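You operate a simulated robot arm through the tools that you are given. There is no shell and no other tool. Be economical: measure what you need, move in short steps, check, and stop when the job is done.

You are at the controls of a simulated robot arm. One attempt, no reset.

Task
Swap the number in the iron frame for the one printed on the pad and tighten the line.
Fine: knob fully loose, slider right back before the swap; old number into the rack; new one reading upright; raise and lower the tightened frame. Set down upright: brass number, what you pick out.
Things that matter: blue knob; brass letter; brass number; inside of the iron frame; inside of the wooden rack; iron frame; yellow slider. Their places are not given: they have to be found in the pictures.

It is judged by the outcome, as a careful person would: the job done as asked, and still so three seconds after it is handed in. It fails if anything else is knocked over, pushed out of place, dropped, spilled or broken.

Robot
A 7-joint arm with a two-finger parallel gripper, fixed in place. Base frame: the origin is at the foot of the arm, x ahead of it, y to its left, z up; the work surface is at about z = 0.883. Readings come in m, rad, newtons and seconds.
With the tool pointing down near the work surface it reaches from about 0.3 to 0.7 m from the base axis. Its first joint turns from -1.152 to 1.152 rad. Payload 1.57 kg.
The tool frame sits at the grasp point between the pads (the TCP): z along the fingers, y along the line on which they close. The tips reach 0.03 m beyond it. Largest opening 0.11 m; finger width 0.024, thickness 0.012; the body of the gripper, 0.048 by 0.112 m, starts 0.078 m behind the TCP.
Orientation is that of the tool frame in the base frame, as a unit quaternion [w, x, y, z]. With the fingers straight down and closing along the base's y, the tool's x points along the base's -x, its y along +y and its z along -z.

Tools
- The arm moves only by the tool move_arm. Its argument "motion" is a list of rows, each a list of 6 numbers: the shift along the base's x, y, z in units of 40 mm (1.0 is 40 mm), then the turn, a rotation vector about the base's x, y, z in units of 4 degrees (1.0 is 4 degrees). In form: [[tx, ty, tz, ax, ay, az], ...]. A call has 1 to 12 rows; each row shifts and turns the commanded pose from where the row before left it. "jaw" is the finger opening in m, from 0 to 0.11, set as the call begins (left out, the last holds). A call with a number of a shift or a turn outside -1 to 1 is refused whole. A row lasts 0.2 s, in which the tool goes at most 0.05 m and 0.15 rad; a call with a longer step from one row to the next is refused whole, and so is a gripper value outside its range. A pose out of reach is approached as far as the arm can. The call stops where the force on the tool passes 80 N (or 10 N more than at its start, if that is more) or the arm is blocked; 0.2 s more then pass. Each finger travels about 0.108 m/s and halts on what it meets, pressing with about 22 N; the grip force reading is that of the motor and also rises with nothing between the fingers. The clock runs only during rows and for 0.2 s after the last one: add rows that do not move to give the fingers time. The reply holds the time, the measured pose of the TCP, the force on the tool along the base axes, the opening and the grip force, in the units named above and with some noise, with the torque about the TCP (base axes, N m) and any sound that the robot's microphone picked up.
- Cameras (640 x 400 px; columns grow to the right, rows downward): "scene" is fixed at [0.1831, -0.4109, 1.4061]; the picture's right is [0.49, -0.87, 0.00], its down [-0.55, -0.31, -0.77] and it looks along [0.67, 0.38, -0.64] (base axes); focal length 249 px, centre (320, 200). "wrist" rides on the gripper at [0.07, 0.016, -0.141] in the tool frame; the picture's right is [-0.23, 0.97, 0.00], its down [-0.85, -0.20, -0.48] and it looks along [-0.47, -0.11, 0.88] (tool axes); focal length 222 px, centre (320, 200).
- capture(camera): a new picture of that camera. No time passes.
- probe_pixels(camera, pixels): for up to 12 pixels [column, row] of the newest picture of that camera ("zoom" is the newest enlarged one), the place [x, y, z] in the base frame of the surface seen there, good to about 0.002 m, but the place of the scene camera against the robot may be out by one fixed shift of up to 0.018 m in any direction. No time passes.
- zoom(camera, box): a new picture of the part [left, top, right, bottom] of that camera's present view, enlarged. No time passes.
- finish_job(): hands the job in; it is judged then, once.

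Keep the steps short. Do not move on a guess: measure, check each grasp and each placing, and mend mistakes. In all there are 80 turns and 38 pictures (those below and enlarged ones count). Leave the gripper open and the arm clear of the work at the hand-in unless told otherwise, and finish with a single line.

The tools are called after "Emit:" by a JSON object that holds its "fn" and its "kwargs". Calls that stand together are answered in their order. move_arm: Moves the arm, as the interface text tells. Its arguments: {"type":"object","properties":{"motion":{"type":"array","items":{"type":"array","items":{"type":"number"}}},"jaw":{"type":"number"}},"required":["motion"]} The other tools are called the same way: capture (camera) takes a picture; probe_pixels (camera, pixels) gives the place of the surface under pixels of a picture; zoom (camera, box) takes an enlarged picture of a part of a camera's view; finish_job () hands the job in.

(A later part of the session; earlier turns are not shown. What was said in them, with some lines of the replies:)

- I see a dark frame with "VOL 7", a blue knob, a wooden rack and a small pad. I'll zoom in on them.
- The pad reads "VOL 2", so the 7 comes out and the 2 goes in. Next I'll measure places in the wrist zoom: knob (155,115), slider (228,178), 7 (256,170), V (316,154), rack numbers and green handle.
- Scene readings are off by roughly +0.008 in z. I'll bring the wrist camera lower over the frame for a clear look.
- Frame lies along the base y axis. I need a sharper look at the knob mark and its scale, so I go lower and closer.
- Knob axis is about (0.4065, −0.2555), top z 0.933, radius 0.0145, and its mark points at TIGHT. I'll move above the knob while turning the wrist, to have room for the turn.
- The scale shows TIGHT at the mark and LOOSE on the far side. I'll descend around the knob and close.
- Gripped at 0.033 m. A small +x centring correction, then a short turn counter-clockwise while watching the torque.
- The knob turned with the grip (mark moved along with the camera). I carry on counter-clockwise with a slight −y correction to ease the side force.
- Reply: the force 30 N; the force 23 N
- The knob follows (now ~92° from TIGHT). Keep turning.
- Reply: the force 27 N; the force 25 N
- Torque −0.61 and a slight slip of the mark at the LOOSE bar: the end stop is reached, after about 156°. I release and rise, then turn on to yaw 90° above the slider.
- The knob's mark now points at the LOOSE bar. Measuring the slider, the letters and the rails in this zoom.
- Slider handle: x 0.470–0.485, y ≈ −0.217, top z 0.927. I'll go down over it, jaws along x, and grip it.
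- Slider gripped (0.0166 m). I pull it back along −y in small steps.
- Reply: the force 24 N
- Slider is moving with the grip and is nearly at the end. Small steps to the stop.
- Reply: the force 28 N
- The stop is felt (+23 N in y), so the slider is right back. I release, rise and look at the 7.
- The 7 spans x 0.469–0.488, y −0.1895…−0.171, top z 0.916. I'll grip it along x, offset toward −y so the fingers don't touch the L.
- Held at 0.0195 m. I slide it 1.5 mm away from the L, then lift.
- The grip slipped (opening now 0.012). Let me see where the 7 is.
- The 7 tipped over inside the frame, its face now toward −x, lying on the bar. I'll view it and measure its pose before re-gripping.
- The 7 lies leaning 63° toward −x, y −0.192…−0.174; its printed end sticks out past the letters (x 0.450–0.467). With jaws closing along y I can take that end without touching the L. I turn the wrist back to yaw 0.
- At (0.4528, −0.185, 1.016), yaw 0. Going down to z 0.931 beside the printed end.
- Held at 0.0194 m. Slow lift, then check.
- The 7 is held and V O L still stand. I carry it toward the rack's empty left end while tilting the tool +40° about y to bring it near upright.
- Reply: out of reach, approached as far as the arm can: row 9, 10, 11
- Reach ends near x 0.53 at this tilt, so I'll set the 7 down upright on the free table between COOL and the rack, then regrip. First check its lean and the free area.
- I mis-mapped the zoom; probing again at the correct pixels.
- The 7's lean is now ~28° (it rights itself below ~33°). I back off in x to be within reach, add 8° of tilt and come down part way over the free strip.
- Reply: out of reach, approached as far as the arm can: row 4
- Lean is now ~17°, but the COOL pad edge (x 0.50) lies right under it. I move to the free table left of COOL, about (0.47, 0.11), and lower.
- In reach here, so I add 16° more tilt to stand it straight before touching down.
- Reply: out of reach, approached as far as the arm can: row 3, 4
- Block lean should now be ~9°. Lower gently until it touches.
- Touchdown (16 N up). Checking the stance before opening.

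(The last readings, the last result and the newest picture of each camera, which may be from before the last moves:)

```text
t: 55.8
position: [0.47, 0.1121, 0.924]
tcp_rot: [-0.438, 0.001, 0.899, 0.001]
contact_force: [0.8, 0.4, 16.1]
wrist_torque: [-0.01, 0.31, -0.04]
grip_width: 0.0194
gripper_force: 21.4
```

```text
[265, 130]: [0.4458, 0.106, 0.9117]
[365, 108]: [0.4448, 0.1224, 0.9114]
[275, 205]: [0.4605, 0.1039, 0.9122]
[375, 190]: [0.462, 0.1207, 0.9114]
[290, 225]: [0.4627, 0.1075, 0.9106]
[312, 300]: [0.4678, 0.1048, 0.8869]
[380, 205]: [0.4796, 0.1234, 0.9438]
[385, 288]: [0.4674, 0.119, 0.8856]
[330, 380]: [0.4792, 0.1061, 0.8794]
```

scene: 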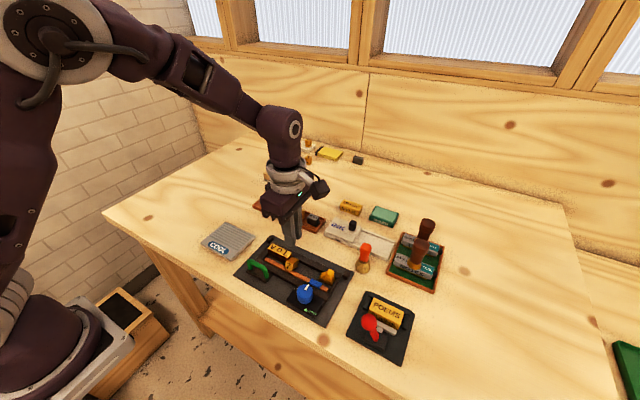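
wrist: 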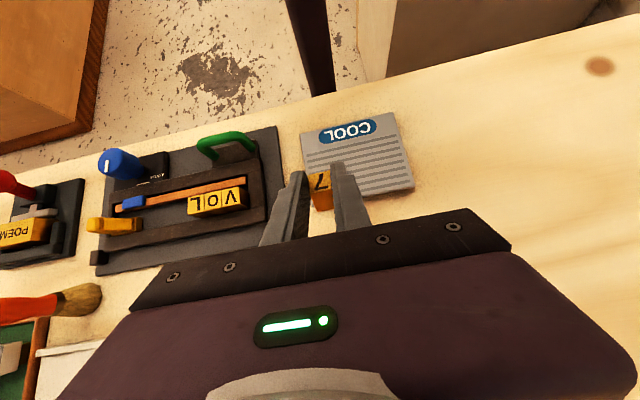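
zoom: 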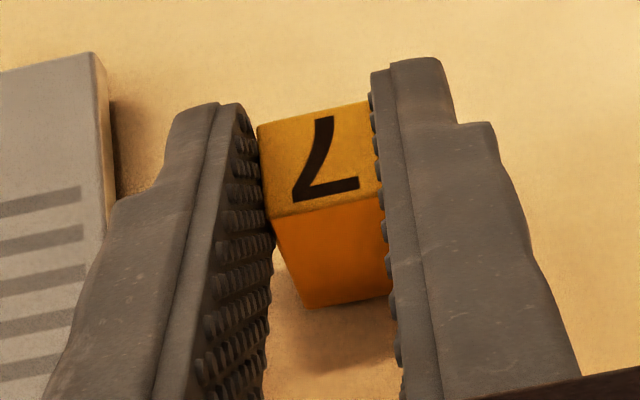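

The top is level now. Opening the fingers in place, then straight up, and untilt.

Emit:
{"fn": "move_arm", "kwargs": {"motion": [[0, 0, 0, 0, 0, 0], [0, 0, 0, 0, 0, 0], [0, 0, 0.3, 0, 0, 0], [0, 0, 0.5, 0, 0, 0], [0, 0, 0.5, 0, 0, 0], [0, 0, 0.5, 0, -1, 0], [0, 0, 0.2, 0, -1, 0], [0, 0, 0, 0, -1, 0], [0, 0, 0, 0, -1, 0], [0, 0, 0, 0, -1, 0], [0, 0, 0, 0, -1, 0], [0, 0, 0, 0, -1, 0]], "jaw": 0.05}}

Emit:
{"fn": "move_arm", "kwargs": {"motion": [[0, 0, 0, 0, -1, 0], [0, 0, 0, 0, -1, 0], [0, 0, 0, 0, -1, 0], [0, 0, 0, 0, -1, 0], [0, 0, 0, 0, -1, 0], [0, 0, 0, 0, -1, 0], [0, 0, 0, 0, 0, 0]]}}

Emit:
{"fn": "capture", "kwargs": {"camera": "wrist"}}

```text
t: 58.4
position: [0.4691, 0.1107, 1.0016]
tcp_rot: [-0.206, 0.002, 0.979, 0.0]
contact_force: [0.0, 0.4, -0.3]
wrist_torque: [0.01, -0.02, 0.03]
grip_width: 0.0501
gripper_force: 0.0
```

```text
t: 60.0
position: [0.469, 0.1127, 1.0033]
tcp_rot: [0.001, 0.001, 1.0, 0.001]
contact_force: [-0.3, 0.4, 0.4]
wrist_torque: [0.01, 0.01, 0.0]
grip_width: 0.0502
gripper_force: 0.0
```

```text
10 pictures are left
```

wrist: 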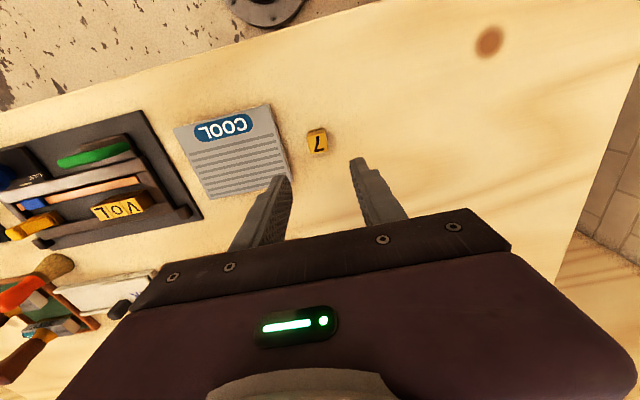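

The 7 stands upright on the table. Measuring its position and yaw.

Emit:
{"fn": "probe_pixels", "kwargs": {"camera": "wrist", "pixels": [[317, 145], [312, 139], [323, 136], [326, 149], [315, 152], [309, 133], [322, 129], [60, 225], [142, 205], [133, 201], [100, 211], [160, 215]]}}

```text
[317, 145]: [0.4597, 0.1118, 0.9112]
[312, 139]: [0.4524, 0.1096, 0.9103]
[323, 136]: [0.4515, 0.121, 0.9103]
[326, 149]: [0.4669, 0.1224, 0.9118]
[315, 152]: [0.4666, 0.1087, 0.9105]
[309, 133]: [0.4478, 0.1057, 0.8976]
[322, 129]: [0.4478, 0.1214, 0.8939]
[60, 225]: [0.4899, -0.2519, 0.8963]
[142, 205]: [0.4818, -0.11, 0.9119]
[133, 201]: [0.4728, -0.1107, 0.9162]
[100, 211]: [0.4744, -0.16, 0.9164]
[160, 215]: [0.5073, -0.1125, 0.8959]
```

The 7 is at (0.4585, 0.114), upright. I grip it deep, with jaws along y.

Emit:
{"fn": "move_arm", "kwargs": {"motion": [[-0.26, 0.03, -0.3, 0, 0, 0], [0, 0, -0.6, 0, 0, 0], [0, 0, -0.6, 0, 0, 0], [0, 0, -0.5, 0, 0, 0], [0, 0, 0, 0, 0, 0]]}}

Emit:
{"fn": "move_arm", "kwargs": {"motion": [[0, 0, 0, 0, 0, 0], [0, 0, 0, 0, 0, 0], [0, 0, 0, 0, 0, 0]], "jaw": 0.005}}

Emit:
{"fn": "move_arm", "kwargs": {"motion": [[0, 0, 0.2, 0, 0, 0], [0, 0, 0.4, 0, 0, 0], [0, 0, 0.5, 0, 0, 0], [0.4, -0.3, 0.4, 0, 0, 0], [0.6, -0.35, 0.2, 0, 0, 0], [0.6, -0.35, 0, 0, 0, 0], [0.6, -0.35, 0, 0, 0, 0], [0.6, -0.35, 0, 0, 0, 0], [0.6, -0.35, 0, 0, 0, 0], [0.6, -0.25, 0, 0, 0, 0], [0, 0, 0, 0, 0, 0]]}}

Emit:
{"fn": "capture", "kwargs": {"camera": "wrist"}}

```text
t: 61.2
position: [0.4578, 0.1138, 0.9236]
tcp_rot: [0.001, 0.001, 1.0, 0.0]
contact_force: [-0.6, 0.0, -0.2]
wrist_torque: [-0.02, -0.02, 0.01]
grip_width: 0.0503
gripper_force: 0.1
```

```text
t: 62.0
position: [0.4572, 0.1148, 0.9236]
tcp_rot: [-0.001, 0.001, 1.0, 0.0]
contact_force: [-0.1, -0.9, 0.6]
wrist_torque: [0.0, -0.02, 0.01]
grip_width: 0.0196
gripper_force: 22.2
```

```text
t: 64.4
position: [0.6215, 0.0193, 0.9918]
tcp_rot: [0.0, 0.001, 1.0, 0.0]
contact_force: [-0.9, 0.3, -1.3]
wrist_torque: [-0.01, -0.01, 0.01]
grip_width: 0.0195
gripper_force: 21.7
```

```text
9 pictures are left
```

wrist: 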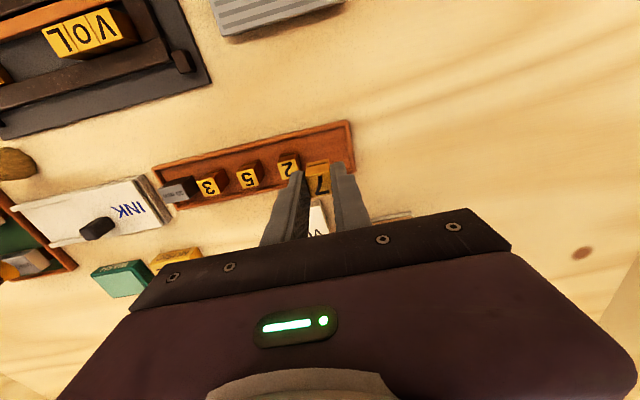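

Lifted and held over the rack's left end. Measuring the rack and number positions here.

Emit:
{"fn": "probe_pixels", "kwargs": {"camera": "wrist", "pixels": [[349, 122], [353, 158], [343, 140], [320, 140], [281, 159], [296, 155], [299, 172], [285, 177], [270, 148], [275, 187], [260, 145], [248, 180]]}}

```text
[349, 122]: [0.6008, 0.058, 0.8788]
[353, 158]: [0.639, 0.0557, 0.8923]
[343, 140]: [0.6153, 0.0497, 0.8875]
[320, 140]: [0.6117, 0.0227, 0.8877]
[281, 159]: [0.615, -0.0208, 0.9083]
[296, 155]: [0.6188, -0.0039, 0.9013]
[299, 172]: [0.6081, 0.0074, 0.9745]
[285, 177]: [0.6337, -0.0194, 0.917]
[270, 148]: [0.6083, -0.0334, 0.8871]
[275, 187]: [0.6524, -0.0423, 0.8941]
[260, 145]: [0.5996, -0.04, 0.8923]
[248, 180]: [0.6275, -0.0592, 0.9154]
```

Rack floor z 0.8875, interior x 0.603–0.645; the free gap is y −0.004…0.052. Lowering the 7 at y ≈ 0.026.

Emit:
{"fn": "move_arm", "kwargs": {"motion": [[0.02, 0.17, 0, 0, 0, 0], [0, 0, -0.5, 0, 0, 0], [0, 0, -0.5, 0, 0, 0], [0, 0, -0.4, 0, 0, 0], [0, 0, -0.12, 0, 0, 0], [0, 0, -0.08, 0, 0, 0], [0, 0, 0, 0, 0, 0]]}}

```text
t: 66.0
position: [0.6213, 0.0271, 0.9283]
tcp_rot: [0.001, 0.001, 1.0, 0.0]
contact_force: [-2.8, -0.5, 16.8]
wrist_torque: [-0.02, 0.14, -0.01]
grip_width: 0.0195
gripper_force: 22.4
```

The 7 has touched the rack floor. Release with a narrow opening (neighbours close), rise and look.

Emit:
{"fn": "move_arm", "kwargs": {"motion": [[0, 0, 0.01, 0, 0, 0], [0, 0, 0, 0, 0, 0], [0, 0, 0.3, 0, 0, 0], [0, 0, 0.5, 0, 0, 0], [0, 0, 0.5, 0, 0, 0], [-0.8, -0.3, 0.3, 0, 0, 0], [-0.2, -0.5, 0, 0, 0, 0], [0, 0, 0, 0, 0, 0]], "jaw": 0.03}}

Emit:
{"fn": "zoom", "kwargs": {"camera": "wrist", "box": [230, 120, 400, 240]}}

```text
t: 67.8
position: [0.5769, -0.0076, 0.9933]
tcp_rot: [0.0, 0.0, 1.0, 0.0]
contact_force: [0.4, 0.1, 0.5]
wrist_torque: [0.01, -0.01, 0.06]
grip_width: 0.0299
gripper_force: 0.1
```

```text
3.33 times, centred on (315, 180) of wrist
```

zoom: 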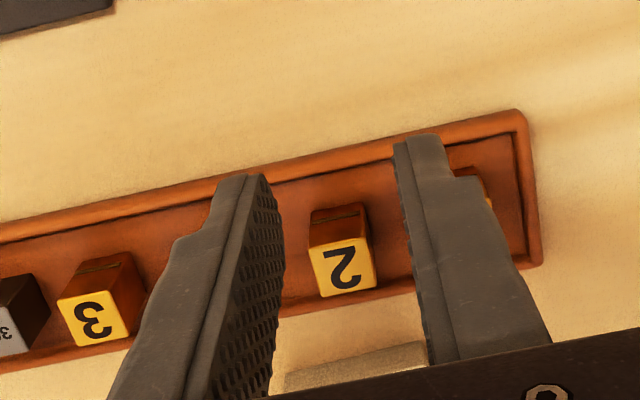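

Emit:
{"fn": "probe_pixels", "kwargs": {"camera": "zoom", "pixels": [[310, 250], [365, 240], [323, 295], [373, 285], [342, 268], [478, 178], [483, 195], [125, 330], [340, 225], [374, 260]]}}

```text
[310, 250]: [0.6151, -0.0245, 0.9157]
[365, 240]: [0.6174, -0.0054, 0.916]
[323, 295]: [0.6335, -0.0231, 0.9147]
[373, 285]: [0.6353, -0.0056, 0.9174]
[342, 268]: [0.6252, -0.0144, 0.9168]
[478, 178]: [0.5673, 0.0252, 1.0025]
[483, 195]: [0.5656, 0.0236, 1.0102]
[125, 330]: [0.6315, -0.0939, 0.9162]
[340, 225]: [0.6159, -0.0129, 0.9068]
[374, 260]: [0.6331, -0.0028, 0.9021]
```

The 2 is centred at (0.625, −0.0148), top 0.916. Moving over it, then down to z 0.930.

Emit:
{"fn": "move_arm", "kwargs": {"motion": [[0.6, -0.09, 0, 0, 0, 0], [0.6, -0.09, 0, 0, 0, 0], [0, 0, 0, 0, 0, 0]]}}

Emit:
{"fn": "move_arm", "kwargs": {"motion": [[0, 0, -0.5, 0, 0, 0], [0, 0, -0.5, 0, 0, 0], [0, 0, -0.4, 0, 0, 0], [0, 0, -0.18, 0, 0, 0], [0, 0, 0, 0, 0, 0]]}}

```text
t: 68.6
position: [0.6239, -0.0121, 0.9907]
tcp_rot: [0.0, 0.002, 1.0, 0.0]
contact_force: [-0.1, 0.1, 0.1]
wrist_torque: [0.0, 0.0, 0.03]
grip_width: 0.0301
gripper_force: 0.1
```

```text
t: 69.8
position: [0.6271, -0.0119, 0.9303]
tcp_rot: [-0.001, 0.001, 1.0, 0.0]
contact_force: [-0.1, 0.0, 0.6]
wrist_torque: [-0.01, -0.01, 0.0]
grip_width: 0.0299
gripper_force: 0.1
```

Emit:
{"fn": "move_arm", "kwargs": {"motion": [[-0.03, -0.06, 0, 0, 0, 0], [0, 0, 0, 0, 0, 0], [0, 0, 0, 0, 0, 0], [0, 0, 0, 0, 0, 0]], "jaw": 0.005}}

Emit:
{"fn": "move_arm", "kwargs": {"motion": [[0, 0, 0.15, 0, 0, 0], [0, 0, 0.3, 0, 0, 0], [0, 0, 0.5, 0, 0, 0], [0, 0, 0.6, 0, 0, 0], [0, 0, 0.2, 0, 0, 0], [0, 0, 0, 0, 0, 0]]}}

```text
t: 70.8
position: [0.6268, -0.0142, 0.9303]
tcp_rot: [0.0, 0.001, 1.0, 0.0]
contact_force: [0.8, -0.2, -0.1]
wrist_torque: [0.01, -0.01, -0.03]
grip_width: 0.0196
gripper_force: 22.1
```

```text
t: 72.2
position: [0.6258, -0.0135, 0.9965]
tcp_rot: [0.0, 0.001, 1.0, -0.001]
contact_force: [-0.4, -0.5, -1.6]
wrist_torque: [0.0, 0.02, -0.04]
grip_width: 0.0195
gripper_force: 22.0
```

The 2 is held. Carrying it over the frame, to (0.479, −0.205), leaving finger room beside the L.

Emit:
{"fn": "move_arm", "kwargs": {"motion": [[-0.459, -0.599, 0, 0, 0, 0], [-0.459, -0.599, 0, 0, 0, 0], [-0.459, -0.599, 0, 0, 0, 0], [-0.459, -0.599, 0, 0, 0, 0], [-0.459, -0.599, 0, 0, 0, 0], [-0.459, -0.599, 0, 0, 0, 0], [-0.459, -0.599, 0, 0, 0, 0], [-0.459, -0.599, 0, 0, 0, 0], [0, 0, 0, 0, 0, 0]]}}

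Emit:
{"fn": "zoom", "kwargs": {"camera": "wrist", "box": [250, 110, 420, 230]}}

```text
t: 74.2
position: [0.4783, -0.2044, 0.9985]
tcp_rot: [0.0, 0.0, 1.0, 0.0]
contact_force: [0.3, -0.4, -1.1]
wrist_torque: [0.0, -0.02, -0.02]
grip_width: 0.0192
gripper_force: 21.6
```

```text
3.33 times, centred on (335, 170) of wrist
```

zoom: 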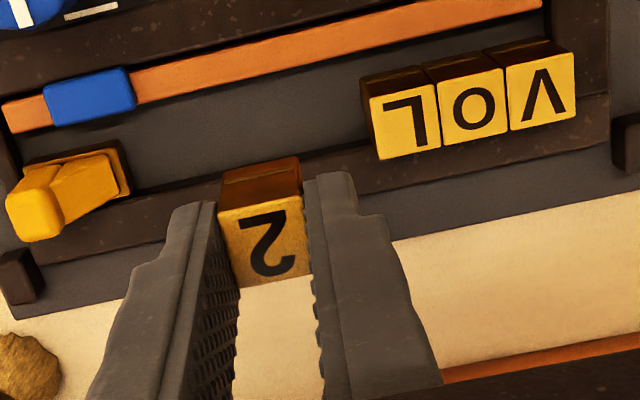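

Emit:
{"fn": "probe_pixels", "kwargs": {"camera": "zoom", "pixels": [[225, 215], [290, 200], [235, 282], [305, 272], [372, 100], [382, 155], [434, 146], [432, 90], [228, 175], [115, 165], [250, 130], [360, 160]]}}

```text
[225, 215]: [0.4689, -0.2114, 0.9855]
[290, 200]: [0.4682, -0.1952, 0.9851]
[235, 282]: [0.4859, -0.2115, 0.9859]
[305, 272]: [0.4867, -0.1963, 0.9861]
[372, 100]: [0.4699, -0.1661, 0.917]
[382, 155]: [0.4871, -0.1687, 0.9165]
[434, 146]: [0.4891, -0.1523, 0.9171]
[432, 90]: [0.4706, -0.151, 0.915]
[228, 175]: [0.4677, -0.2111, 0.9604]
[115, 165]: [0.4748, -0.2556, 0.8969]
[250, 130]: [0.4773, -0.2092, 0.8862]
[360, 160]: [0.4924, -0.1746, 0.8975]
```

The 2 (x 0.4675–0.487) lines up with the slot and reads the same way as VOL. Lowering.

Emit:
{"fn": "move_arm", "kwargs": {"motion": [[0.01, 0, -0.5, 0, 0, 0], [0, 0, -0.5, 0, 0, 0], [0, 0, -0.4, 0, 0, 0], [0, 0, -0.15, 0, 0, 0], [0, 0, -0.1, 0, 0, 0], [0, 0, 0, 0, 0, 0]]}}

```text
t: 75.6
position: [0.4773, -0.2051, 0.9316]
tcp_rot: [0.0, 0.001, 1.0, -0.001]
contact_force: [0.2, 0.2, -0.1]
wrist_torque: [-0.01, 0.0, 0.01]
grip_width: 0.0192
gripper_force: 22.0
```

Emit:
{"fn": "move_arm", "kwargs": {"motion": [[0, 0, -0.03, 0, 0, 0], [0, 0, -0.03, 0, 0, 0], [0, 0, 0, 0, 0, 0]]}}

```text
t: 76.4
position: [0.4786, -0.2054, 0.93]
tcp_rot: [0.0, 0.002, 1.0, 0.0]
contact_force: [0.5, -0.5, -1.5]
wrist_torque: [-0.01, 0.0, -0.01]
grip_width: 0.0197
gripper_force: 22.2
```

Emit:
{"fn": "move_arm", "kwargs": {"motion": [[0, 0, -0.03, 0, 0, 0], [0, 0, -0.02, 0, 0, 0], [0, 0, 0, 0, 0, 0]]}}

```text
t: 77.2
position: [0.4786, -0.2063, 0.9294]
tcp_rot: [0.001, -0.001, 1.0, 0.0]
contact_force: [0.6, 4.1, 16.0]
wrist_torque: [0.16, 0.02, -0.01]
grip_width: 0.0193
gripper_force: 22.6
```

Touchdown. I open and rise; meanwhile measure the brush to keep clear when I go behind the slider.

Emit:
{"fn": "move_arm", "kwargs": {"motion": [[0, 0, 0.01, 0, 0, 0], [0, 0, 0, 0, 0, 0], [0, 0, 0.3, 0, 0, 0], [0, 0, 0.5, 0, 0, 0], [0, 0, 0.5, 0, 0, 0], [0, -0.5, 0.2, 0, 0, 0], [0, -0.8, 0, 0, 0, 0], [0, 0, 0, 0, 0, 0]], "jaw": 0.032}}

Emit:
{"fn": "probe_pixels", "kwargs": {"camera": "scene", "pixels": [[363, 267], [366, 248], [358, 268], [370, 267], [329, 277], [345, 276]]}}

Emit:
{"fn": "zoom", "kwargs": {"camera": "wrist", "box": [240, 80, 430, 230]}}

```text
t: 79.0
position: [0.4781, -0.2591, 0.9903]
tcp_rot: [0.0, 0.001, 1.0, 0.0]
contact_force: [0.6, -0.3, -0.9]
wrist_torque: [-0.01, -0.03, -0.01]
grip_width: 0.0321
gripper_force: 0.0
```

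```text
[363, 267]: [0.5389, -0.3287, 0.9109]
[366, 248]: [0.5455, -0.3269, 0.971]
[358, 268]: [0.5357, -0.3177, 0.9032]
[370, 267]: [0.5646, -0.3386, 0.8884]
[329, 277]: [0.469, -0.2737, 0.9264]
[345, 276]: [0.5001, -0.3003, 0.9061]
```

```text
2.67 times, centred on (335, 155) of wrist
```

zoom: 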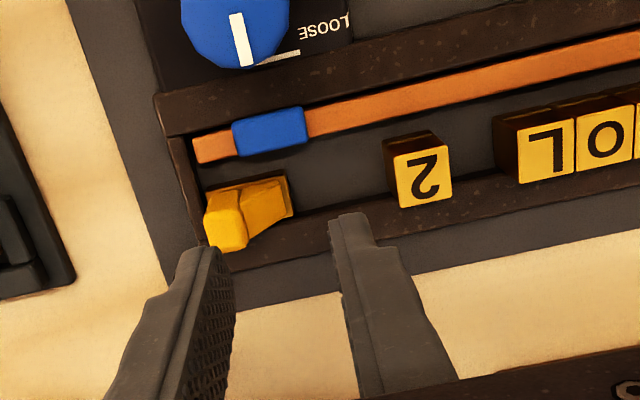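

The 2 stands upright in the frame. Measuring the slider handle: top (225,225), edges.

Emit:
{"fn": "probe_pixels", "kwargs": {"camera": "zoom", "pixels": [[225, 225], [208, 212], [240, 215], [243, 235], [212, 238], [285, 195], [292, 210], [400, 160], [445, 195], [170, 150], [180, 190]]}}

```text
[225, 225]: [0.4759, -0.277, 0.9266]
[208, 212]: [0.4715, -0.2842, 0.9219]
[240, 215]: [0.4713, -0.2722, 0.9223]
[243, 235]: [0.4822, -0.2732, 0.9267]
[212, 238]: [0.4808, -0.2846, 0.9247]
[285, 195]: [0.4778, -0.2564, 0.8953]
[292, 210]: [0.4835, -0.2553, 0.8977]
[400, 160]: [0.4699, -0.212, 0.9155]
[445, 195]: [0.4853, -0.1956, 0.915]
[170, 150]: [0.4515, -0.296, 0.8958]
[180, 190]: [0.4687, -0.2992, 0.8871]
```

Handle back face at y −0.285. I close the fingers, go behind it (y ≈ −0.308) and down to z 0.938.

Emit:
{"fn": "move_arm", "kwargs": {"motion": [[0, -0.62, 0, 0, 0, 0], [-0.02, -0.62, 0, 0, 0, 0], [0, 0, 0, 0, 0, 0], [0, 0, -0.5, 0, 0, 0], [0, 0, -0.5, 0, 0, 0], [0, 0, -0.3, 0, 0, 0], [0, 0, 0, 0, 0, 0]], "jaw": 0.0}}

Emit:
{"fn": "move_arm", "kwargs": {"motion": [[0, 0.2, 0, 0, 0, 0], [0, 0.2, 0, 0, 0, 0], [0, 0.2, 0, 0, 0, 0], [0, 0.2, 0, 0, 0, 0], [0, 0.2, 0, 0, 0, 0], [0, 0.2, 0, 0, 0, 0], [0, 0, 0, 0, 0, 0]]}}

```text
t: 80.6
position: [0.4785, -0.3081, 0.9355]
tcp_rot: [0.0, 0.001, 1.0, 0.0]
contact_force: [0.1, -0.3, 0.1]
wrist_torque: [0.02, 0.03, 0.01]
grip_width: 0.0
gripper_force: 21.2
```

```text
t: 82.2
position: [0.4781, -0.2584, 0.9375]
tcp_rot: [0.001, 0.0, 1.0, 0.0]
contact_force: [1.5, 0.0, -0.1]
wrist_torque: [0.01, 0.0, 0.02]
grip_width: 0.0
gripper_force: 21.1
```

Slider follows. Now slowly: pushing the 2 up against the L.

Emit:
{"fn": "move_arm", "kwargs": {"motion": [[0, 0.1, 0, 0, 0, 0], [0, 0.1, 0, 0, 0, 0], [0, 0.1, 0, 0, 0, 0], [0, 0.1, 0, 0, 0, 0], [0, 0.1, 0, 0, 0, 0], [0, 0.1, 0, 0, 0, 0], [0, 0, 0, 0, 0, 0]]}}

Emit:
{"fn": "zoom", "kwargs": {"camera": "scene", "box": [240, 230, 350, 320]}}

```text
t: 83.8
position: [0.4777, -0.2349, 0.9354]
tcp_rot: [0.0, 0.001, 1.0, 0.0]
contact_force: [-0.5, -0.8, 0.6]
wrist_torque: [-0.05, 0.01, 0.03]
grip_width: 0.0004
gripper_force: 21.3
```

```text
4.44 times, centred on (295, 275) of scene
```

zoom: 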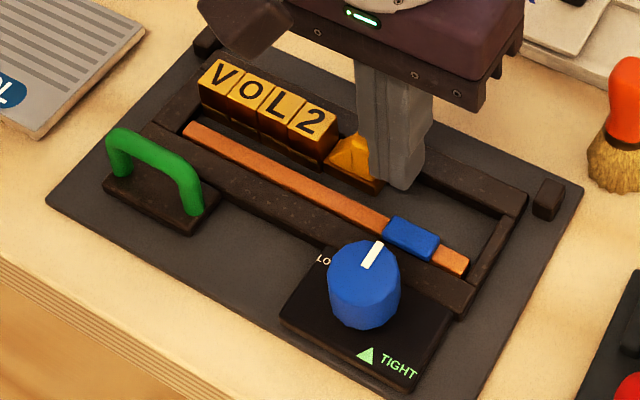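

VOL 2 is nearly closed up. Pushing on until a firm contact is felt.

Emit:
{"fn": "move_arm", "kwargs": {"motion": [[0, 0.05, 0, 0, 0, 0], [0, 0.05, 0, 0, 0, 0], [0, 0.05, 0, 0, 0, 0], [0, 0, 0, 0, 0, 0]]}}

```text
t: 84.8
position: [0.4772, -0.232, 0.9371]
tcp_rot: [0.0, 0.001, 1.0, -0.002]
contact_force: [-6.6, -33.6, -13.5]
wrist_torque: [-0.77, 0.17, 0.04]
grip_width: 0.0
gripper_force: 21.2
```

Firm contact (−33 N): the line is closed. Back off, rise, and go above the knob turning to yaw +72° for the tightening turn.

Emit:
{"fn": "move_arm", "kwargs": {"motion": [[0, -0.15, 0, 0, 0, 0], [0, -0.05, 0.5, 0, 0, 0], [0, 0, 0.6, 0, 0, 0], [0, 0, 0.6, 0, 0, 1], [-0.3, -0.1, 0, 0, 0, 1], [-0.3, -0.1, 0, 0, 0, 1], [-0.3, -0.1, 0, 0, 0, 1], [-0.3, -0.1, 0, 0, 0, 1], [-0.3, -0.1, 0, 0, 0, 1], [-0.22, 0, 0, 0, 0, 1], [0, 0, 0, 0, 0, 1], [0, 0, 0, 0, 0, 1]], "jaw": 0.0}}

Emit:
{"fn": "move_arm", "kwargs": {"motion": [[0, 0, 0, 0, 0, 1], [0, 0, 0, 0, 0, 1], [0, 0, 0, 0, 0, 1], [0, 0, 0, 0, 0, 1], [0, 0, 0, 0, 0, 1], [0, 0, 0, 0, 0, 1], [0, 0, 0, 0, 0, 1], [0, 0, 0, 0, 0, 1], [0, 0, 0, 0, 0, 1], [0, 0, 0, 0, 0, 0]], "jaw": 0.06}}

```text
t: 87.4
position: [0.41, -0.2554, 1.0049]
tcp_rot: [0.001, -0.309, 0.951, 0.0]
contact_force: [0.1, -0.2, -0.6]
wrist_torque: [-0.01, -0.02, -0.01]
grip_width: 0.0002
gripper_force: 20.9
```

```text
t: 89.6
position: [0.4111, -0.2571, 1.0032]
tcp_rot: [0.001, -0.588, 0.809, 0.0]
contact_force: [0.3, -0.7, -0.5]
wrist_torque: [0.03, 0.01, 0.0]
grip_width: 0.0601
gripper_force: 0.1
```

Emit:
{"fn": "move_arm", "kwargs": {"motion": [[-0.05, 0.01, -0.5, 0, 0, 0], [0, 0, -0.5, 0, 0, 0], [0, 0, -0.48, 0, 0, 0], [0, 0, 0, 0, 0, 0]]}}

Emit:
{"fn": "move_arm", "kwargs": {"motion": [[0, 0, 0, 0, 0, 0], [0, 0, 0, 0, 0, 0], [0, 0, 0, 0, 0, 0]], "jaw": 0.02}}

Emit:
{"fn": "move_arm", "kwargs": {"motion": [[0, 0, 0, 0, 0, -1], [0, 0, 0, 0, 0, -1], [0, 0, 0, 0, 0, -1], [0, 0, 0, 0, 0, -1], [0, 0, 0, 0, 0, -1], [0, 0, 0, 0, 0, -1], [0, 0, 0, 0, 0, 0]]}}

```text
t: 90.6
position: [0.4067, -0.2568, 0.945]
tcp_rot: [0.0, -0.587, 0.81, 0.001]
contact_force: [0.9, -0.3, 0.1]
wrist_torque: [0.0, 0.01, 0.01]
grip_width: 0.0598
gripper_force: 0.1
```

```text
t: 91.4
position: [0.4098, -0.2566, 0.9441]
tcp_rot: [0.002, -0.587, 0.809, -0.002]
contact_force: [14.8, -6.4, -7.3]
wrist_torque: [-0.23, -0.47, -0.02]
grip_width: 0.0329
gripper_force: 40.4
```

```text
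t: 93.0
position: [0.4091, -0.2576, 0.9448]
tcp_rot: [0.002, -0.406, 0.914, 0.0]
contact_force: [19.5, -4.0, -9.9]
wrist_torque: [-0.07, -0.53, 0.03]
grip_width: 0.0327
gripper_force: 41.4
```

Knob gripped and turning freely clockwise. Continue, with a small +x correction.

Emit:
{"fn": "move_arm", "kwargs": {"motion": [[0.04, -0.01, 0, 0, 0, -1], [0, 0, 0, 0, 0, -1], [0, 0, 0, 0, 0, -1], [0, 0, 0, 0, 0, -1], [0, 0, 0, 0, 0, -1], [0, 0, 0, 0, 0, -1], [0, 0, 0, 0, 0, -1], [0, 0, 0, 0, 0, -1], [0, 0, 0, 0, 0, -1], [0, 0, 0, 0, 0, -1], [0, 0, 0, 0, 0, -1], [0, 0, 0, 0, 0, 0]]}}

Emit:
{"fn": "move_arm", "kwargs": {"motion": [[0, 0, 0, 0, 0, -1], [0, 0, 0, 0, 0, -1], [0, 0, 0, 0, 0, -1], [0, 0, 0, 0, 0, -1], [0, 0, 0, 0, 0, -1], [0, 0, 0, 0, 0, -1], [0, 0, 0, 0, 0, -1], [0, 0, 0, 0, 0, -1], [0, 0, 0, 0, 0, -1], [0, 0, 0, 0, 0, -1], [0, 0, 0, 0, 0, -1], [0, 0, 0, 0, 0, 0]]}}

Emit:
{"fn": "move_arm", "kwargs": {"motion": [[0, 0, 0, 0, 0, -1], [0, 0, 0, 0, 0, -1], [0, 0, 0, 0, 0, -1], [0, 0, 0, 0, 0, -1], [0, 0, 0, 0, 0, -1], [0, 0, 0, 0, 0, -1], [0, 0, 0, 0, 0, -1], [0, 0, 0, 0, 0, -1], [0, 0, 0, 0, 0, 0]]}}

```text
t: 95.6
position: [0.4095, -0.2572, 0.9449]
tcp_rot: [0.001, -0.034, 0.999, 0.001]
contact_force: [10.6, 10.8, -5.4]
wrist_torque: [0.39, -0.51, -0.03]
grip_width: 0.0326
gripper_force: 41.3
```

```text
t: 98.2
position: [0.4094, -0.2561, 0.9439]
tcp_rot: [0.0, 0.344, 0.939, 0.0]
contact_force: [-5.9, 6.0, 7.0]
wrist_torque: [-0.35, -0.68, -0.01]
grip_width: 0.0329
gripper_force: 41.6
```

```text
t: 100.2
position: [0.4088, -0.2575, 0.9451]
tcp_rot: [0.002, 0.589, 0.808, 0.0]
contact_force: [1.0, -7.9, 2.0]
wrist_torque: [-0.72, -0.42, 0.01]
grip_width: 0.0327
gripper_force: 40.6
```

No stop yet at 144°. Four more steps.

Emit:
{"fn": "move_arm", "kwargs": {"motion": [[0, 0, 0, 0, 0, -1], [0, 0, 0, 0, 0, -1], [0, 0, 0, 0, 0, -1], [0, 0, 0, 0, 0, -1], [0, 0, 0, 0, 0, -0.5], [0, 0, 0, 0, 0, 0]]}}

Emit:
{"fn": "zoom", "kwargs": {"camera": "wrist", "box": [270, 70, 420, 220]}}

```text
t: 101.6
position: [0.4097, -0.257, 0.9458]
tcp_rot: [0.0, 0.707, 0.707, 0.001]
contact_force: [4.7, 11.8, 18.2]
wrist_torque: [0.61, -0.08, 0.48]
grip_width: 0.0327
gripper_force: 41.0
```

```text
2.67 times, centred on (345, 145) of wrist
```

zoom: 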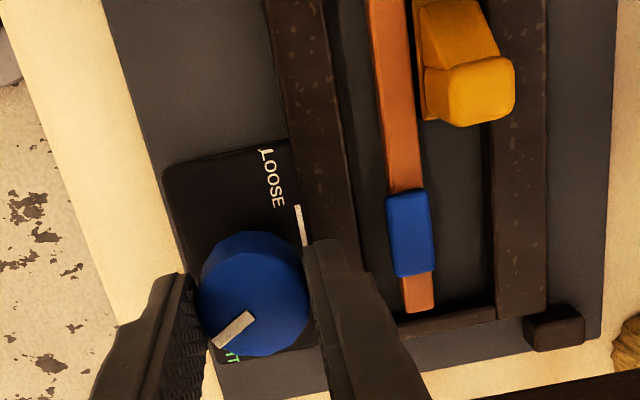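

Torque +0.48 and the mark points to TIGHT. A couple more degrees to be sure it is fully tight.

Emit:
{"fn": "move_arm", "kwargs": {"motion": [[0, 0, 0, 0, 0, -1], [0, 0, 0, 0, 0, -0.5], [0, 0, 0, 0, 0, 0]]}}

```text
t: 102.4
position: [0.4096, -0.2584, 0.9448]
tcp_rot: [0.0, 0.744, 0.668, -0.001]
contact_force: [8.5, 7.6, 0.1]
wrist_torque: [-0.21, -0.22, 0.37]
grip_width: 0.0329
gripper_force: 41.6
```

Torque saturates while slipping: fully tight. I release, rise and go over the green handle (x ≈ 0.4095, y −0.126).

Emit:
{"fn": "move_arm", "kwargs": {"motion": [[0, 0, 0, 0, 0, 0.5], [0, 0, 0, 0, 0, 0], [0, 0, 0.5, 0, 0, 1], [0, 0, 0.5, 0, 0, 0], [0, 0, 0.4, 0, 0, 0], [0, 0.7, 0, 0, 0, 0], [0, 0.7, 0, 0, 0, 0], [0, 0.7, 0, 0, 0, 0], [0, 0.6, 0, 0, 0, 0], [0, 0, 0, 0, 0, 0]], "jaw": 0.06}}

Emit:
{"fn": "capture", "kwargs": {"camera": "wrist"}}

```text
t: 104.6
position: [0.4078, -0.1497, 0.9998]
tcp_rot: [0.0, 0.708, 0.707, 0.0]
contact_force: [-0.1, -0.3, 0.1]
wrist_torque: [-0.01, -0.01, 0.02]
grip_width: 0.0599
gripper_force: 0.1
```

```text
3 pictures are left
```

wrist: 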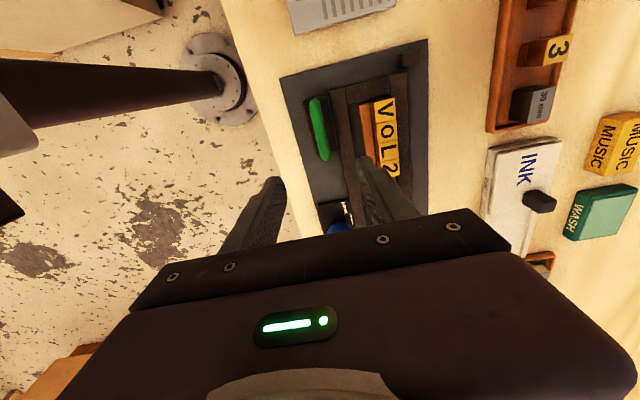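

Emit:
{"fn": "probe_pixels", "kwargs": {"camera": "wrist", "pixels": [[313, 101], [319, 130], [325, 157], [342, 120], [336, 100], [330, 125], [403, 110], [412, 120], [370, 88], [405, 60], [386, 170], [368, 130]]}}

```text
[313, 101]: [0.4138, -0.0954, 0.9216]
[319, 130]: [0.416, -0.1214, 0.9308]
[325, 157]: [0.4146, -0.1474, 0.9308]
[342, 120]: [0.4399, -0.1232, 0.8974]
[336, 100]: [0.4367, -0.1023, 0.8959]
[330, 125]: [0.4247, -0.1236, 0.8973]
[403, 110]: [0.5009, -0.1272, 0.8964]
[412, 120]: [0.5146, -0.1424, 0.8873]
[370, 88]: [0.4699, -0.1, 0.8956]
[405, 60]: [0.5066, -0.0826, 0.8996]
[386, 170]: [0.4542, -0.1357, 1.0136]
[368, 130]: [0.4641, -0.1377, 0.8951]
```

Handle bar: x ≈ 0.4125, y −0.097…−0.148, top z 0.931. Down onto it and grip across x.

Emit:
{"fn": "move_arm", "kwargs": {"motion": [[0.12, 0.5, 0, 0, 0, 0], [0, 0, -0.5, 0, 0, 0], [0, 0, -0.5, 0, 0, 0], [0, 0, -0.5, 0, 0, 0], [0, 0, -0.1, 0, 0, 0], [0, 0, 0, 0, 0, 0]], "jaw": 0.05}}

Emit:
{"fn": "move_arm", "kwargs": {"motion": [[0, 0, 0, 0, 0, 0], [0, 0, 0, 0, 0, 0], [0, 0, 0, 0, 0, 0]], "jaw": 0.0}}

```text
t: 106.0
position: [0.4128, -0.1294, 0.938]
tcp_rot: [0.0, 0.708, 0.707, 0.0]
contact_force: [0.0, 0.2, -0.6]
wrist_torque: [0.0, 0.0, 0.01]
grip_width: 0.05
gripper_force: 0.0
```

```text
t: 106.8
position: [0.4139, -0.1292, 0.9387]
tcp_rot: [0.001, 0.707, 0.707, 0.0]
contact_force: [11.7, -1.1, -5.5]
wrist_torque: [-0.05, -0.14, 0.02]
grip_width: 0.0105
gripper_force: 28.5
```

Handle held (0.0105 m). A test lift of about 6 mm, watching the load.

Emit:
{"fn": "move_arm", "kwargs": {"motion": [[0.02, 0, 0.05, 0, 0, 0], [0, 0, 0.05, 0, 0, 0], [0, 0, 0.05, 0, 0, 0], [0, 0, 0, 0, 0, 0]]}}

Emit:
{"fn": "probe_pixels", "kwargs": {"camera": "wrist", "pixels": [[313, 101]]}}

```text
t: 107.8
position: [0.4154, -0.1297, 0.9423]
tcp_rot: [0.001, 0.708, 0.706, 0.0]
contact_force: [14.9, -1.4, -13.0]
wrist_torque: [-0.12, -0.15, -0.08]
grip_width: 0.0108
gripper_force: 27.7
```

```text
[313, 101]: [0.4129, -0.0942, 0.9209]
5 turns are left
```

Only a few turns remain. The load is taken (13 N) with little torque. I raise it a further 32 mm, slowly.

Emit:
{"fn": "move_arm", "kwargs": {"motion": [[0, 0, 0.1, 0, 0, 0], [0, 0, 0.1, 0, 0, 0], [0, 0, 0.1, 0, 0, 0], [0, 0, 0.1, 0, 0, 0], [0, 0, 0.1, 0, 0, 0], [0, 0, 0.1, 0, 0, 0], [0, 0, 0.1, 0, 0, 0], [0, 0, 0.1, 0, 0, 0], [0, 0, 0, 0, 0, 0], [0, 0, 0, 0, 0, 0]]}}

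Emit:
{"fn": "zoom", "kwargs": {"camera": "scene", "box": [230, 200, 370, 330]}}

```text
t: 110.0
position: [0.415, -0.1291, 0.974]
tcp_rot: [0.0, 0.708, 0.707, 0.0]
contact_force: [-0.2, 0.2, 0.1]
wrist_torque: [-0.06, 0.01, 0.03]
grip_width: 0.0
gripper_force: 21.7
```

```text
3.08 times, centred on (300, 265) of scene
4 turns are left
```

zoom: 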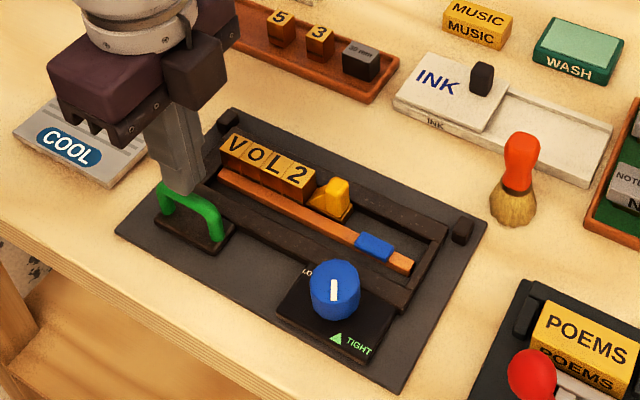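

The fingers slipped off the round bar; the frame is back flat, VOL 2 intact and the mark at TIGHT. Better to take the frame by both long rails near its centre: outer edges x ≈ 0.424 and 0.511, y ≈ −0.185, between the handle and knob plates. I open wide, go down, close and lift slowly.

Emit:
{"fn": "move_arm", "kwargs": {"motion": [[0, 0, 0.4, 0, 0, 0], [0.43, -0.46, 0, 0, 0, 0], [0.44, -0.47, 0, 0, 0, 0], [0.44, -0.47, 0, 0, 0, 0], [0, 0, 0, 0, 0, 0], [0, 0, -0.5, 0, 0, 0], [0, 0, -0.5, 0, 0, 0], [0, 0, -0.4, 0, 0, 0], [0, 0, -0.2, 0, 0, 0], [0, 0, -0.1, 0, 0, 0], [0, 0, -0.05, 0, 0, 0], [0, 0, 0, 0, 0, 0]], "jaw": 0.108}}

Emit:
{"fn": "move_arm", "kwargs": {"motion": [[0, 0, 0, 0, 0, 0], [0, 0, 0, 0, 0, 0], [0, 0, 0, 0, 0, 0], [0, 0, 0, 0, 0, 0]], "jaw": 0.06}}

Emit:
{"fn": "move_arm", "kwargs": {"motion": [[0, 0, 0.05, 0, 0, 0], [0, 0, 0.05, 0, 0, 0], [0, 0, 0.1, 0, 0, 0], [0, 0, 0.1, 0, 0, 0], [0, 0, 0.1, 0, 0, 0], [0, 0, 0.1, 0, 0, 0], [0, 0, 0.1, 0, 0, 0], [0, 0, 0.1, 0, 0, 0], [0, 0, 0.1, 0, 0, 0], [0, 0, 0, 0, 0, 0]]}}

Emit:
{"fn": "zoom", "kwargs": {"camera": "scene", "box": [230, 200, 370, 330]}}

```text
t: 112.6
position: [0.4681, -0.1849, 0.9218]
tcp_rot: [0.001, 0.707, 0.707, 0.0]
contact_force: [0.5, 0.1, 0.3]
wrist_torque: [-0.01, 0.02, 0.01]
grip_width: 0.108
gripper_force: 0.1
```

```text
t: 113.6
position: [0.4672, -0.1854, 0.9208]
tcp_rot: [0.001, 0.708, 0.707, 0.0]
contact_force: [12.1, -0.1, -7.7]
wrist_torque: [-0.32, -0.59, 0.35]
grip_width: 0.077
gripper_force: 44.7
```

```text
t: 115.8
position: [0.4659, -0.1859, 0.9536]
tcp_rot: [0.0, 0.708, 0.706, 0.0]
contact_force: [0.3, -0.3, -0.1]
wrist_torque: [-0.03, -0.02, -0.04]
grip_width: 0.06
gripper_force: 0.1
```

```text
3.08 times, centred on (300, 265) of scene
3 turns are left
```

zoom: 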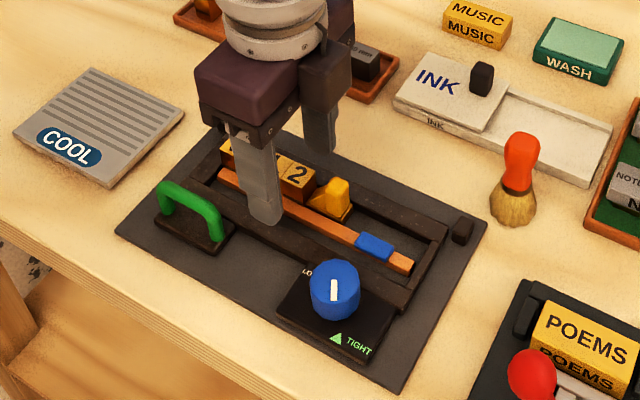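

It slipped on the low rails without lifting (frame unmoved, VOL 2 and TIGHT fine). One more try on the handle: deeper grip at its middle, and letting the tool tilt slightly with the frame as it rises.

Emit:
{"fn": "move_arm", "kwargs": {"motion": [[0, 0, 0.6, 0, 0, 0], [0, 0, 0.6, 0, 0, 0], [-0.45, 0.52, 0, 0, 0, 0], [-0.45, 0.52, 0, 0, 0, 0], [-0.44, 0.51, 0, 0, 0, 0], [0, 0, 0, 0, 0, 0], [0, 0, -0.5, 0, 0, 0], [0, 0, -0.5, 0, 0, 0], [0, 0, -0.5, 0, 0, 0], [0, 0, -0.2, 0, 0, 0], [0, 0, -0.05, 0, 0, 0], [0, 0, 0, 0, 0, 0]], "jaw": 0.05}}

Emit:
{"fn": "move_arm", "kwargs": {"motion": [[0, 0, 0, 0, 0, 0], [0, 0, 0, 0, 0, 0], [0, 0, 0, 0, 0, 0], [0, 0, 0, 0, 0, 0]], "jaw": 0.0}}

Emit:
{"fn": "move_arm", "kwargs": {"motion": [[0, 0, 0.05, 0, 0.3, 0], [0, 0, 0.05, 0, 0.3, 0], [0, 0, 0.05, 0, 0.3, 0], [0, 0, 0.05, 0, 0.3, 0], [0, 0, 0.05, 0, 0.3, 0], [0, 0, 0.05, 0, 0.3, 0], [0, 0, 0, 0, 0, 0]]}}

Emit:
{"fn": "move_arm", "kwargs": {"motion": [[0.01, 0, 0.05, 0, 0.3, 0], [0.01, 0, 0.05, 0, 0.3, 0], [0.01, 0, 0.05, 0, 0.3, 0], [0.01, 0, 0.05, 0, 0.3, 0], [0, 0, 0.05, 0, 0.3, 0], [0, 0, 0.05, 0, 0.3, 0], [0, 0, 0, 0, 0, 0]]}}

```text
t: 118.4
position: [0.4144, -0.1243, 0.929]
tcp_rot: [0.001, 0.708, 0.706, 0.0]
contact_force: [0.1, 0.7, -0.1]
wrist_torque: [-0.01, 0.01, -0.01]
grip_width: 0.05
gripper_force: 0.0
```

```text
t: 119.4
position: [0.4143, -0.1242, 0.9293]
tcp_rot: [0.0, 0.708, 0.706, 0.001]
contact_force: [-6.7, -0.9, -0.5]
wrist_torque: [-0.01, 0.05, 0.07]
grip_width: 0.0106
gripper_force: 28.7
```

```text
t: 121.0
position: [0.4188, -0.1241, 0.9412]
tcp_rot: [-0.038, 0.706, 0.706, -0.043]
contact_force: [50.3, 1.1, -32.2]
wrist_torque: [0.02, -0.25, -0.01]
grip_width: 0.0109
gripper_force: 28.5
```

```text
t: 122.6
position: [0.4213, -0.124, 0.9541]
tcp_rot: [-0.08, 0.702, 0.703, -0.086]
contact_force: [55.4, -0.6, -41.5]
wrist_torque: [0.25, -0.47, 0.06]
grip_width: 0.0166
gripper_force: 31.9
2 turns are left
```

The handle rose about 25 mm with the grip still holding. Now I lower it along the same path, open, rise clear and take a last look.

Emit:
{"fn": "move_arm", "kwargs": {"motion": [[0, 0, -0.05, 0, -0.3, 0], [0, 0, -0.05, 0, -0.3, 0], [-0.01, 0, -0.05, 0, -0.3, 0], [-0.01, 0, -0.05, 0, -0.3, 0], [-0.01, 0, -0.05, 0, -0.3, 0], [-0.01, 0, -0.05, 0, -0.3, 0], [0, 0, -0.05, 0, -0.3, 0], [0, 0, -0.05, 0, -0.3, 0], [0, 0, -0.05, 0, -0.3, 0], [0, 0, -0.05, 0, -0.3, 0], [0, 0, -0.05, 0, -0.3, 0], [0, 0, -0.05, 0, -0.3, 0]]}}

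Emit:
{"fn": "move_arm", "kwargs": {"motion": [[0, 0, 0, 0, 0, 0], [0, 0, 0, 0, 0, 0], [0, 0, 0, 0, 0, 0], [0, 0, 0.3, 0, 0, 0], [0, 0, 0.6, 0, 0, 0], [0, 0, 0.8, 0, 0, 0], [0, 0, 0.8, 0, 0, 0], [0, 0, 0.8, 0, 0, 0], [0, 0.5, 0.5, 0, 0, 0], [0, 0.5, 0.5, 0, 0, 0], [0, 0.5, 0, 0, 0, 0], [0, 0, 0, 0, 0, 0]], "jaw": 0.06}}

Emit:
{"fn": "zoom", "kwargs": {"camera": "scene", "box": [220, 170, 370, 330]}}

```text
t: 125.2
position: [0.4146, -0.1234, 0.9305]
tcp_rot: [-0.001, 0.708, 0.706, 0.0]
contact_force: [8.9, -1.4, 24.9]
wrist_torque: [-0.05, -0.05, 0.11]
grip_width: 0.0112
gripper_force: 29.1
```

```text
t: 127.8
position: [0.4137, -0.0638, 1.1012]
tcp_rot: [0.0, 0.708, 0.706, 0.0]
contact_force: [0.4, 0.8, 0.9]
wrist_torque: [-0.02, 0.01, 0.0]
grip_width: 0.06
gripper_force: 0.1
```

```text
2.50 times, centred on (295, 250) of scene
1 turns are left
```

zoom: 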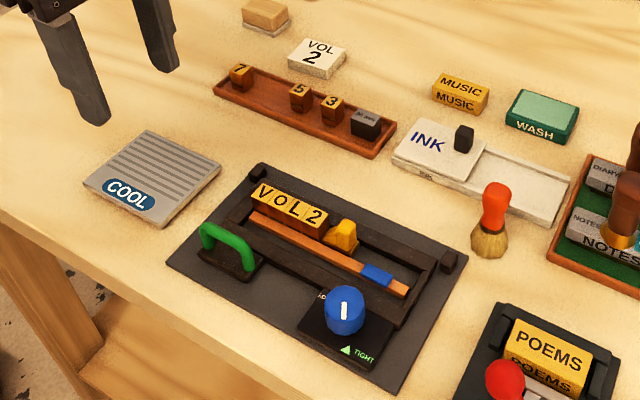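

The last picture shows VOL 2 upright in the frame, the knob at TIGHT, the 7 standing in the rack, and the gripper open and clear. I'm handing in.

Emit:
{"fn": "finish_job", "kwargs": {}}

```text
The job is handed in.
```

The frame reads VOL 2, the line is tight and the old 7 stands upright in the rack, but the 7 tipped over once on its way out, and I have no picture proving the frame itself lifted in the last raise by the handle (about 25 mm, then lowered), after two earlier tries slipped.
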